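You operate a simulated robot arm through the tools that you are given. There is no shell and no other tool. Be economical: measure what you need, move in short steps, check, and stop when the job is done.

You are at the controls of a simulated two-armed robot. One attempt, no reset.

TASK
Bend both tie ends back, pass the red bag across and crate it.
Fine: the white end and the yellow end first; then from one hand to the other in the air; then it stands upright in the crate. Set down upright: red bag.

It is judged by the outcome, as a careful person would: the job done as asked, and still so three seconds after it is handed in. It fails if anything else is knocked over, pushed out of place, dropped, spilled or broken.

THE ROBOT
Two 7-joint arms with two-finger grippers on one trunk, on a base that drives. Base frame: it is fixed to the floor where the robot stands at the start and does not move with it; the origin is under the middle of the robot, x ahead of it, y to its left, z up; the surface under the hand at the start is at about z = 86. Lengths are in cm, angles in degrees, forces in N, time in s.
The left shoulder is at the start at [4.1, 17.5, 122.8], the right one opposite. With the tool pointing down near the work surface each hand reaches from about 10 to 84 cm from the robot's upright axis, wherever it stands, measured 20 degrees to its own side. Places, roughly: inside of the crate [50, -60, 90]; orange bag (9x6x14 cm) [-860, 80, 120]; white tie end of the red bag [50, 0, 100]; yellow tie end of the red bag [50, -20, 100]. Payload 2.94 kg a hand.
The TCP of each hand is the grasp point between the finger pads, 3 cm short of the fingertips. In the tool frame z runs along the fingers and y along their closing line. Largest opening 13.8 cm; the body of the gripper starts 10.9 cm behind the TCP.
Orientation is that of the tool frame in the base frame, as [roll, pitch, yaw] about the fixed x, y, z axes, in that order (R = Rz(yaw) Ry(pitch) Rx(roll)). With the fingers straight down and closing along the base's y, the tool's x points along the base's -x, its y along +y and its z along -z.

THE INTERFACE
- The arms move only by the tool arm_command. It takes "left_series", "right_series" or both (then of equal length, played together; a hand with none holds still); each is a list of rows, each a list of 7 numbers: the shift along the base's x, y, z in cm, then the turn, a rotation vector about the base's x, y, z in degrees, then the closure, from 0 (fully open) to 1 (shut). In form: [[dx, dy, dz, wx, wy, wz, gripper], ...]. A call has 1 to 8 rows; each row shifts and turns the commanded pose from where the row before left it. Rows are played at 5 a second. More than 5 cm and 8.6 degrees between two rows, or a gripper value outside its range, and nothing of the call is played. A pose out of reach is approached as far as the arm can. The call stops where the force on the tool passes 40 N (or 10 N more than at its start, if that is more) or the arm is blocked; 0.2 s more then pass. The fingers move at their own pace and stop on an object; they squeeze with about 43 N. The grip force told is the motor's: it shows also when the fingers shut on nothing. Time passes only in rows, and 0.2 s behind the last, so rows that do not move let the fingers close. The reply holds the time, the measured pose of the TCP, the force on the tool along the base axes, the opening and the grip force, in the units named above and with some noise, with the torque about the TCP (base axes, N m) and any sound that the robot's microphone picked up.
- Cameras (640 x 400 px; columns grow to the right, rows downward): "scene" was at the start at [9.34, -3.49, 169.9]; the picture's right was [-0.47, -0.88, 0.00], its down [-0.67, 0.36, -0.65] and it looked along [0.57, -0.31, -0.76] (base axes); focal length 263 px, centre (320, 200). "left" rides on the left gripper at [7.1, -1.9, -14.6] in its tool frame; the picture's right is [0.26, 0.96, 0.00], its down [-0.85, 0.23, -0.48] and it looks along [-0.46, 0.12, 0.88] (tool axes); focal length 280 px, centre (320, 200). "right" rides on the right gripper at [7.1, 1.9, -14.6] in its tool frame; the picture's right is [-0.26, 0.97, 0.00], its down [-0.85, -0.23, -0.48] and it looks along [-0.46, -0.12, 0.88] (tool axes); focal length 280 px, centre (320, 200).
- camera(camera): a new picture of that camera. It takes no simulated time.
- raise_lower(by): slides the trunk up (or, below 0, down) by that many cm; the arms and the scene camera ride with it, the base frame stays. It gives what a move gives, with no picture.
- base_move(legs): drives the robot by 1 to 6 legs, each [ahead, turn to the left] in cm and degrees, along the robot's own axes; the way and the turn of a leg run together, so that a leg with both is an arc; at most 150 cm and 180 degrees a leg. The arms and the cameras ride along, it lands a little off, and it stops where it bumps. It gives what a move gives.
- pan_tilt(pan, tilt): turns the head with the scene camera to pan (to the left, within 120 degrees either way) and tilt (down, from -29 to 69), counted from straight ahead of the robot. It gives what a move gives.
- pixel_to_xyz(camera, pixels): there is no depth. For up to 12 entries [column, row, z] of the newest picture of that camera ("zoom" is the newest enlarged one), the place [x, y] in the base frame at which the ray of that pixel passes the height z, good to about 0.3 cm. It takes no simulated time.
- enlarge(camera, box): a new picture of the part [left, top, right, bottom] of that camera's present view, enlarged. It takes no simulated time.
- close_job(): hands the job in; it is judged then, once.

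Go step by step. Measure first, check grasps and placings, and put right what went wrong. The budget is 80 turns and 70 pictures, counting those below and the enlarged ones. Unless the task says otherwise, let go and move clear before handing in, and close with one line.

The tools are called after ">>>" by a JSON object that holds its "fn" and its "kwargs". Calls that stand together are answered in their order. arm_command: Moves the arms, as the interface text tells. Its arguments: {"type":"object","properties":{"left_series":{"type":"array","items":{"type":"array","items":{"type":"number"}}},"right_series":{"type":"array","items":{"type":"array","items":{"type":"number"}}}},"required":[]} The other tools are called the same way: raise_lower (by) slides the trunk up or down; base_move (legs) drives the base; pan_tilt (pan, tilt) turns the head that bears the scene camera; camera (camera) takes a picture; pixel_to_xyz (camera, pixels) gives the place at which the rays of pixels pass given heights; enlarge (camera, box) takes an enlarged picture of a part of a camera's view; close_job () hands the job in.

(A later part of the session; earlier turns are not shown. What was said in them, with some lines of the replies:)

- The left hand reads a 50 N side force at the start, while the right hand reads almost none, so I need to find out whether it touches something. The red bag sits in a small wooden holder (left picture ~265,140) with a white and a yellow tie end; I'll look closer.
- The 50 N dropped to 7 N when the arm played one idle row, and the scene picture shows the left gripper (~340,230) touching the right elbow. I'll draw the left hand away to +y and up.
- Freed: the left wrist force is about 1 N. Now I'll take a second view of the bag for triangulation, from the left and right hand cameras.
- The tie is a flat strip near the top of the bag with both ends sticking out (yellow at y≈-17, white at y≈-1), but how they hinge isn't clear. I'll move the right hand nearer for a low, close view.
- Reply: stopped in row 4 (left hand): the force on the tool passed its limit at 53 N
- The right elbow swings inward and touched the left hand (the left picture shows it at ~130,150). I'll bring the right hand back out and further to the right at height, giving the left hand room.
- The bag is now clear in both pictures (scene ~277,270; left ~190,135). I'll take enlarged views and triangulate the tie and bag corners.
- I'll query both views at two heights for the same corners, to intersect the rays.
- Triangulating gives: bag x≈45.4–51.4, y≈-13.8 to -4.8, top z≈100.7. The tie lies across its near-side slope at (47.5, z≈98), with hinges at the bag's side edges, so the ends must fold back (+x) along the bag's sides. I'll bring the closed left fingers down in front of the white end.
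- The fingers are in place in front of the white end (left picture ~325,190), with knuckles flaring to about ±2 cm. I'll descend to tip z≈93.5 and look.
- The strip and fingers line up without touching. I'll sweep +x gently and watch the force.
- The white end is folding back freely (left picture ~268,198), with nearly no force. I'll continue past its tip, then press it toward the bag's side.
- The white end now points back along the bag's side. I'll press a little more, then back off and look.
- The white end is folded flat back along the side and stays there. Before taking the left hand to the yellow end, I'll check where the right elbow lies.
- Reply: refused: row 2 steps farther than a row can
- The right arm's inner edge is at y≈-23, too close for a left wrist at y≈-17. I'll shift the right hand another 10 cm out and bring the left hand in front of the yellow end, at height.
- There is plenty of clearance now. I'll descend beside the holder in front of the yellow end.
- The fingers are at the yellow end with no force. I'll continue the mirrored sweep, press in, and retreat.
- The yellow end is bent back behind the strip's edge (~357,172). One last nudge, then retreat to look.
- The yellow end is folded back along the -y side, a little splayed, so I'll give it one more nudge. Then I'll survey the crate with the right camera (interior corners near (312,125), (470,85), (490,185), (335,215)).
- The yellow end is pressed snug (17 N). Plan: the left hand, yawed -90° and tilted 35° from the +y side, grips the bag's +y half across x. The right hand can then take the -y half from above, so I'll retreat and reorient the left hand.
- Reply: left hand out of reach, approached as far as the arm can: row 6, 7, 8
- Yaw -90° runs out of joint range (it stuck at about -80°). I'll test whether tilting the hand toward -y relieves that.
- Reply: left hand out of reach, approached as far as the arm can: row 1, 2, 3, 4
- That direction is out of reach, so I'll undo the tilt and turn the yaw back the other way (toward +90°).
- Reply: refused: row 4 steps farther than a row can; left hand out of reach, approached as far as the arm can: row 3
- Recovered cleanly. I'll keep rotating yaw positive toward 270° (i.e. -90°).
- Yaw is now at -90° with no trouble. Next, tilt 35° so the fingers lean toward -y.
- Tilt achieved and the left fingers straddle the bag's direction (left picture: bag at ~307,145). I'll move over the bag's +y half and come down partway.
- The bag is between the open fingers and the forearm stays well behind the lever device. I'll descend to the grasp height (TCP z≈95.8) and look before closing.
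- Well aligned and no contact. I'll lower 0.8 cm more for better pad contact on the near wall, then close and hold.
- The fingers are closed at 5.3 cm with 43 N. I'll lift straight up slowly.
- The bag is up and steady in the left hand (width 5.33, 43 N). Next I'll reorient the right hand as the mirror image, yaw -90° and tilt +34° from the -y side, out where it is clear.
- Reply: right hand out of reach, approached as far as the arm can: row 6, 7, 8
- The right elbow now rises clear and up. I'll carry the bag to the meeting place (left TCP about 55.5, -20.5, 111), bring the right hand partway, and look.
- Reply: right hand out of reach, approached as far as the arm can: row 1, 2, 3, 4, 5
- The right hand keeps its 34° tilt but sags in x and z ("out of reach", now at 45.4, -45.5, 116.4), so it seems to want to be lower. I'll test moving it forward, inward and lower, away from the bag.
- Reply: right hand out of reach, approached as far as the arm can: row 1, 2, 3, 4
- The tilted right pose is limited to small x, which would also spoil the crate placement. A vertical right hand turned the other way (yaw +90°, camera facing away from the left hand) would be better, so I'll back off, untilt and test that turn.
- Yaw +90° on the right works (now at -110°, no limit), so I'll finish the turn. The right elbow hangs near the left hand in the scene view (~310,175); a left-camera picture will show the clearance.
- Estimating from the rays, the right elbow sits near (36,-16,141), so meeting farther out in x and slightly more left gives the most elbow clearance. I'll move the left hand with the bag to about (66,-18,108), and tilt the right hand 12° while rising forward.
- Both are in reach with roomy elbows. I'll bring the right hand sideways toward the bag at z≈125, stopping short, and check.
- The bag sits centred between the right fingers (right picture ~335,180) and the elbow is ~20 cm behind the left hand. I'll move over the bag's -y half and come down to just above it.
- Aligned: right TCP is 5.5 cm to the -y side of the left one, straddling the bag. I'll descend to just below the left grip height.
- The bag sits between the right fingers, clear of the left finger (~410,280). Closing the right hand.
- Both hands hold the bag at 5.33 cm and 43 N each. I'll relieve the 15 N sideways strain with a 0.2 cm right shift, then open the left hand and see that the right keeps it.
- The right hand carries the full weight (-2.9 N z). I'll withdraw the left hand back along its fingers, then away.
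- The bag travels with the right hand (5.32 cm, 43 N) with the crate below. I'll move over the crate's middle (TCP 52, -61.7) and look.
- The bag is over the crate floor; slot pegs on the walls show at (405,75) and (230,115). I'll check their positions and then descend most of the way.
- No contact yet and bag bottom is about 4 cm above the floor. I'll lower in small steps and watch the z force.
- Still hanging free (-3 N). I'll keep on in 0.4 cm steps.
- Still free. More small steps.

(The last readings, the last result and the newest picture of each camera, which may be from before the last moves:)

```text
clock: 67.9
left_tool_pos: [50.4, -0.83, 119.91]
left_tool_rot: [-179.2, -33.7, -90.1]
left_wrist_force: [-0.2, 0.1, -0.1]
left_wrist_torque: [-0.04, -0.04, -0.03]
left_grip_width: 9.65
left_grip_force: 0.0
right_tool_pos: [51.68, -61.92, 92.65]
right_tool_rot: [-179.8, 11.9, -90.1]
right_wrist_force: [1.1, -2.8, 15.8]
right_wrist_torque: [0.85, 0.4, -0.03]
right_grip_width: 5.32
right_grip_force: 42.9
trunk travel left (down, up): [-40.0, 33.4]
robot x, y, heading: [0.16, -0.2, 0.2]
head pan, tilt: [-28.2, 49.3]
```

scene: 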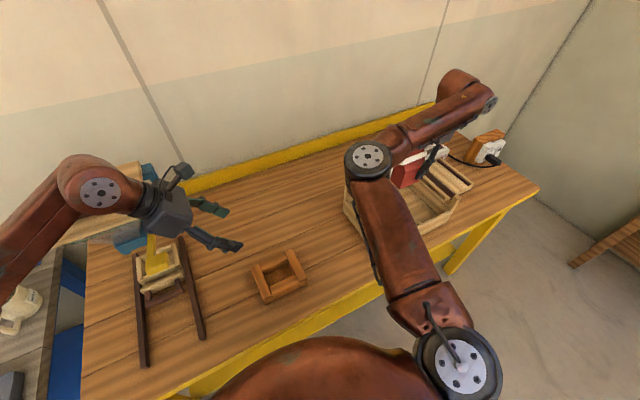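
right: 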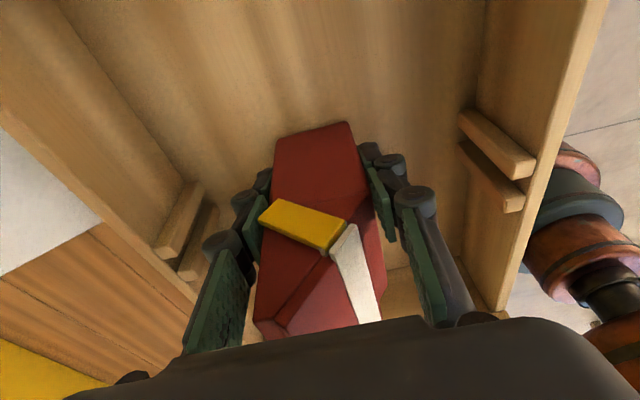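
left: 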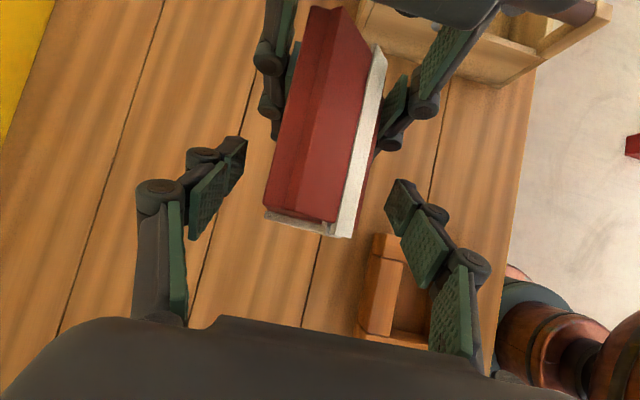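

The floor is met (+15.8 N). I'll ease up 0.15 cm, then open a little to let go and check.

>>> {"fn": "arm_command", "kwargs": {"right_series": [[0, 0, 0.15, 0, 0, 0, 1], [0, 0, 0, 0, 0, 0, 0.58], [0, 0, 0, 0, 0, 0, 0.5], [0, 0, 0, 0, 0, 0, 0.45], [0, 0, 0, 0, 0, 0, 0.45]]}}

>>> {"fn": "camera", "kwargs": {"camera": "right"}}

```text
clock: 69.1
left_tool_pos: [50.48, -0.9, 119.73]
left_tool_rot: [-179.3, -33.9, -90.0]
left_wrist_force: [0.2, -0.3, 0.2]
left_wrist_torque: [-0.01, 0.02, -0.01]
left_grip_width: 9.65
left_grip_force: 0.1
right_tool_pos: [51.8, -61.75, 92.45]
right_tool_rot: [180.0, 12.1, -90.1]
right_wrist_force: [0.7, -0.5, 0.2]
right_wrist_torque: [-0.01, -0.04, 0.04]
right_grip_width: 7.59
right_grip_force: 0.1
trunk travel left (down, up): [-40.0, 33.4]
robot x, y, heading: [0.25, -0.19, -0.1]
head pan, tilt: [-28.2, 49.3]
```

```text
5 pictures are left
```

right: 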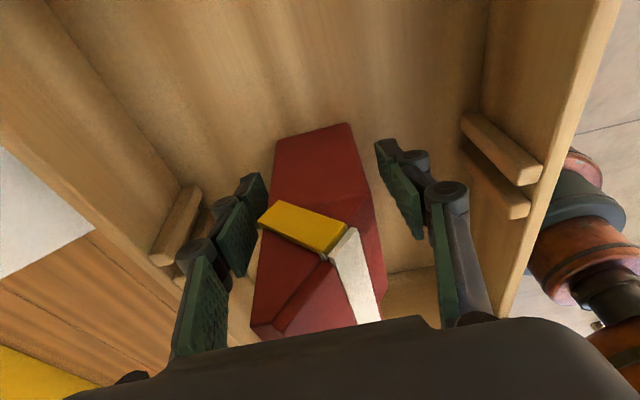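

The bag stands free (force ≈0, width 7.6). The +x finger is the closer one (~245,225), so I'll shift +0.5 cm in x and withdraw straight back along the fingers.

>>> {"fn": "arm_command", "kwargs": {"right_series": [[0.5, 0, 0, 0, 0, 0, 0.45], [0, -0.4, 2, 0, 0, 0, 0.45], [0, -0.5, 2.5, 0, 0, 0, 0.45], [0, -0.6, 3, 0, 0, 0, 0.45], [0, -0.6, 3, 0, 0, 0, 0.45], [0, -0.6, 3, 0, 0, 0, 0.45], [0, -0.6, 3, 0, 0, 0, 0.45], [0, -0.6, 3, 0, 0, 0, 0.45]]}}

>>> {"fn": "camera", "kwargs": {"camera": "right"}}

>>> {"fn": "enlarge", "kwargs": {"camera": "scene", "box": [310, 90, 510, 250]}}

```text
clock: 70.9
left_tool_pos: [50.48, -0.89, 119.86]
left_tool_rot: [-179.2, -33.7, -90.1]
left_wrist_force: [0.0, 0.3, 0.3]
left_wrist_torque: [0.02, -0.01, 0.02]
left_grip_width: 9.66
left_grip_force: 0.1
right_tool_pos: [52.04, -65.94, 111.81]
right_tool_rot: [-179.9, 12.1, -90.1]
right_wrist_force: [0.6, -0.7, -0.1]
right_wrist_torque: [-0.01, -0.01, 0.02]
right_grip_width: 7.59
right_grip_force: 0.0
trunk travel left (down, up): [-40.0, 33.4]
robot x, y, heading: [-0.09, 0.25, -0.1]
head pan, tilt: [-28.2, 49.3]
```

```text
4 pictures are left
```

right: 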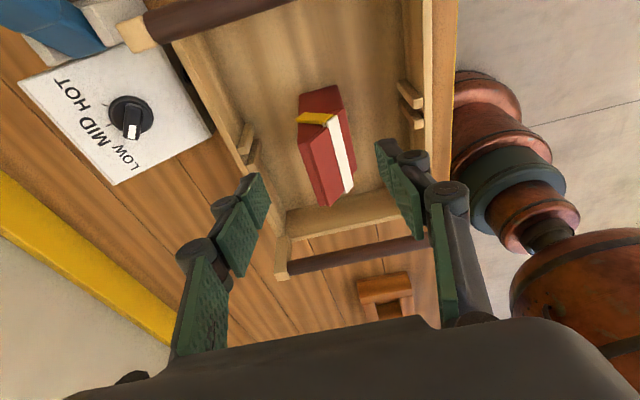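

```text
2.50 times, centred on (410, 170) of scene
```

zoom: 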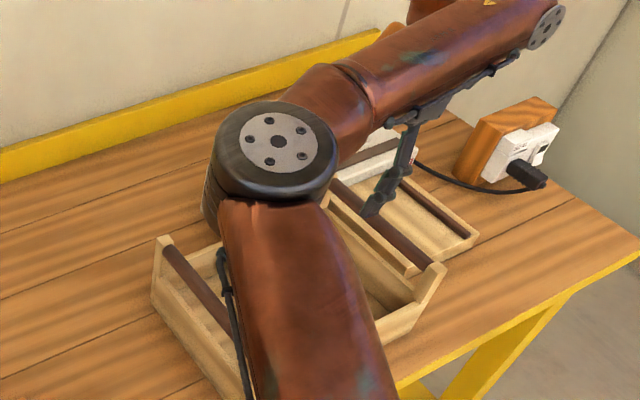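

The bag stands upright in the crate with both tie ends folded back (right picture ~325,150). I'll raise the right hand a bit more and take one last check.

>>> {"fn": "arm_command", "kwargs": {"right_series": [[0, 0, 4, 0, 0, 0, 0.45], [0, 0, 4, 0, 0, 0, 0.45], [0, 0, 4, 0, 0, 0, 0.45], [0, 0, 0, 0, 0, 0, 0.45], [0, 0, 0, 0, 0, 0, 0.45]]}}

>>> {"fn": "enlarge", "kwargs": {"camera": "right", "box": [220, 40, 440, 240]}}

>>> {"fn": "camera", "kwargs": {"camera": "scene"}}

```text
clock: 72.1
left_tool_pos: [50.37, -0.96, 119.8]
left_tool_rot: [-179.3, -33.7, -90.1]
left_wrist_force: [0.4, -0.3, -0.5]
left_wrist_torque: [0.02, 0.0, 0.03]
left_grip_width: 9.67
left_grip_force: 0.0
right_tool_pos: [52.35, -66.03, 123.97]
right_tool_rot: [-179.9, 12.1, -90.0]
right_wrist_force: [0.2, 0.3, -0.1]
right_wrist_torque: [-0.03, 0.0, -0.02]
right_grip_width: 7.6
right_grip_force: 0.0
trunk travel left (down, up): [-40.0, 33.4]
robot x, y, heading: [-0.03, 0.09, 0.0]
head pan, tilt: [-28.2, 49.3]
```

```text
2.00 times, centred on (330, 140) of right
```

zoom: 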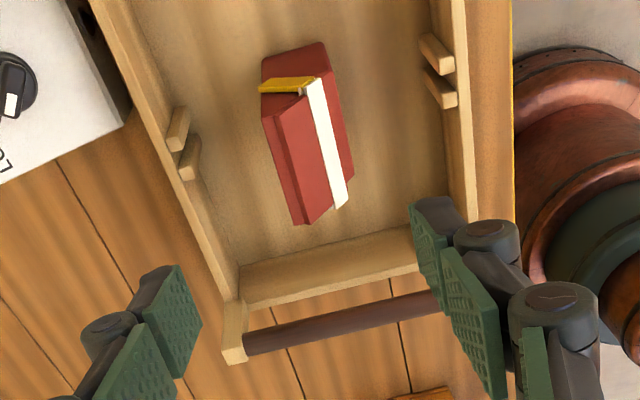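

```text
1 pictures are left
```

scene: 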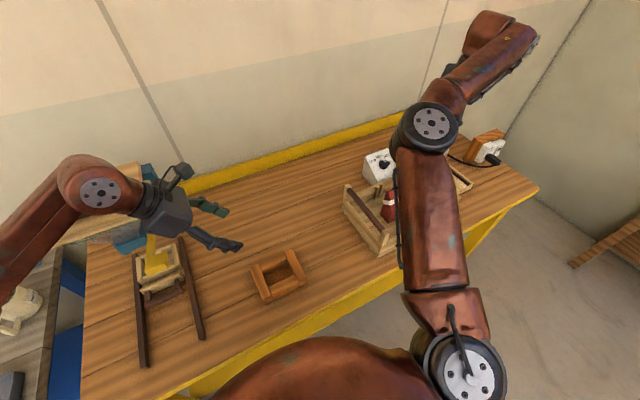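

The last pictures show the red bag upright in the crate with both tie ends folded back, the holder and other things in place, and both hands clear. I'm handing it in.

>>> {"fn": "close_job", "kwargs": {}}

```text
The job is handed in.
```

The red bag is standing upright in the crate. I bent its white and yellow tie ends back first, then passed it in the air from the left hand to the right. Both hands are clear, and nothing else looked out of place in the last pictures.
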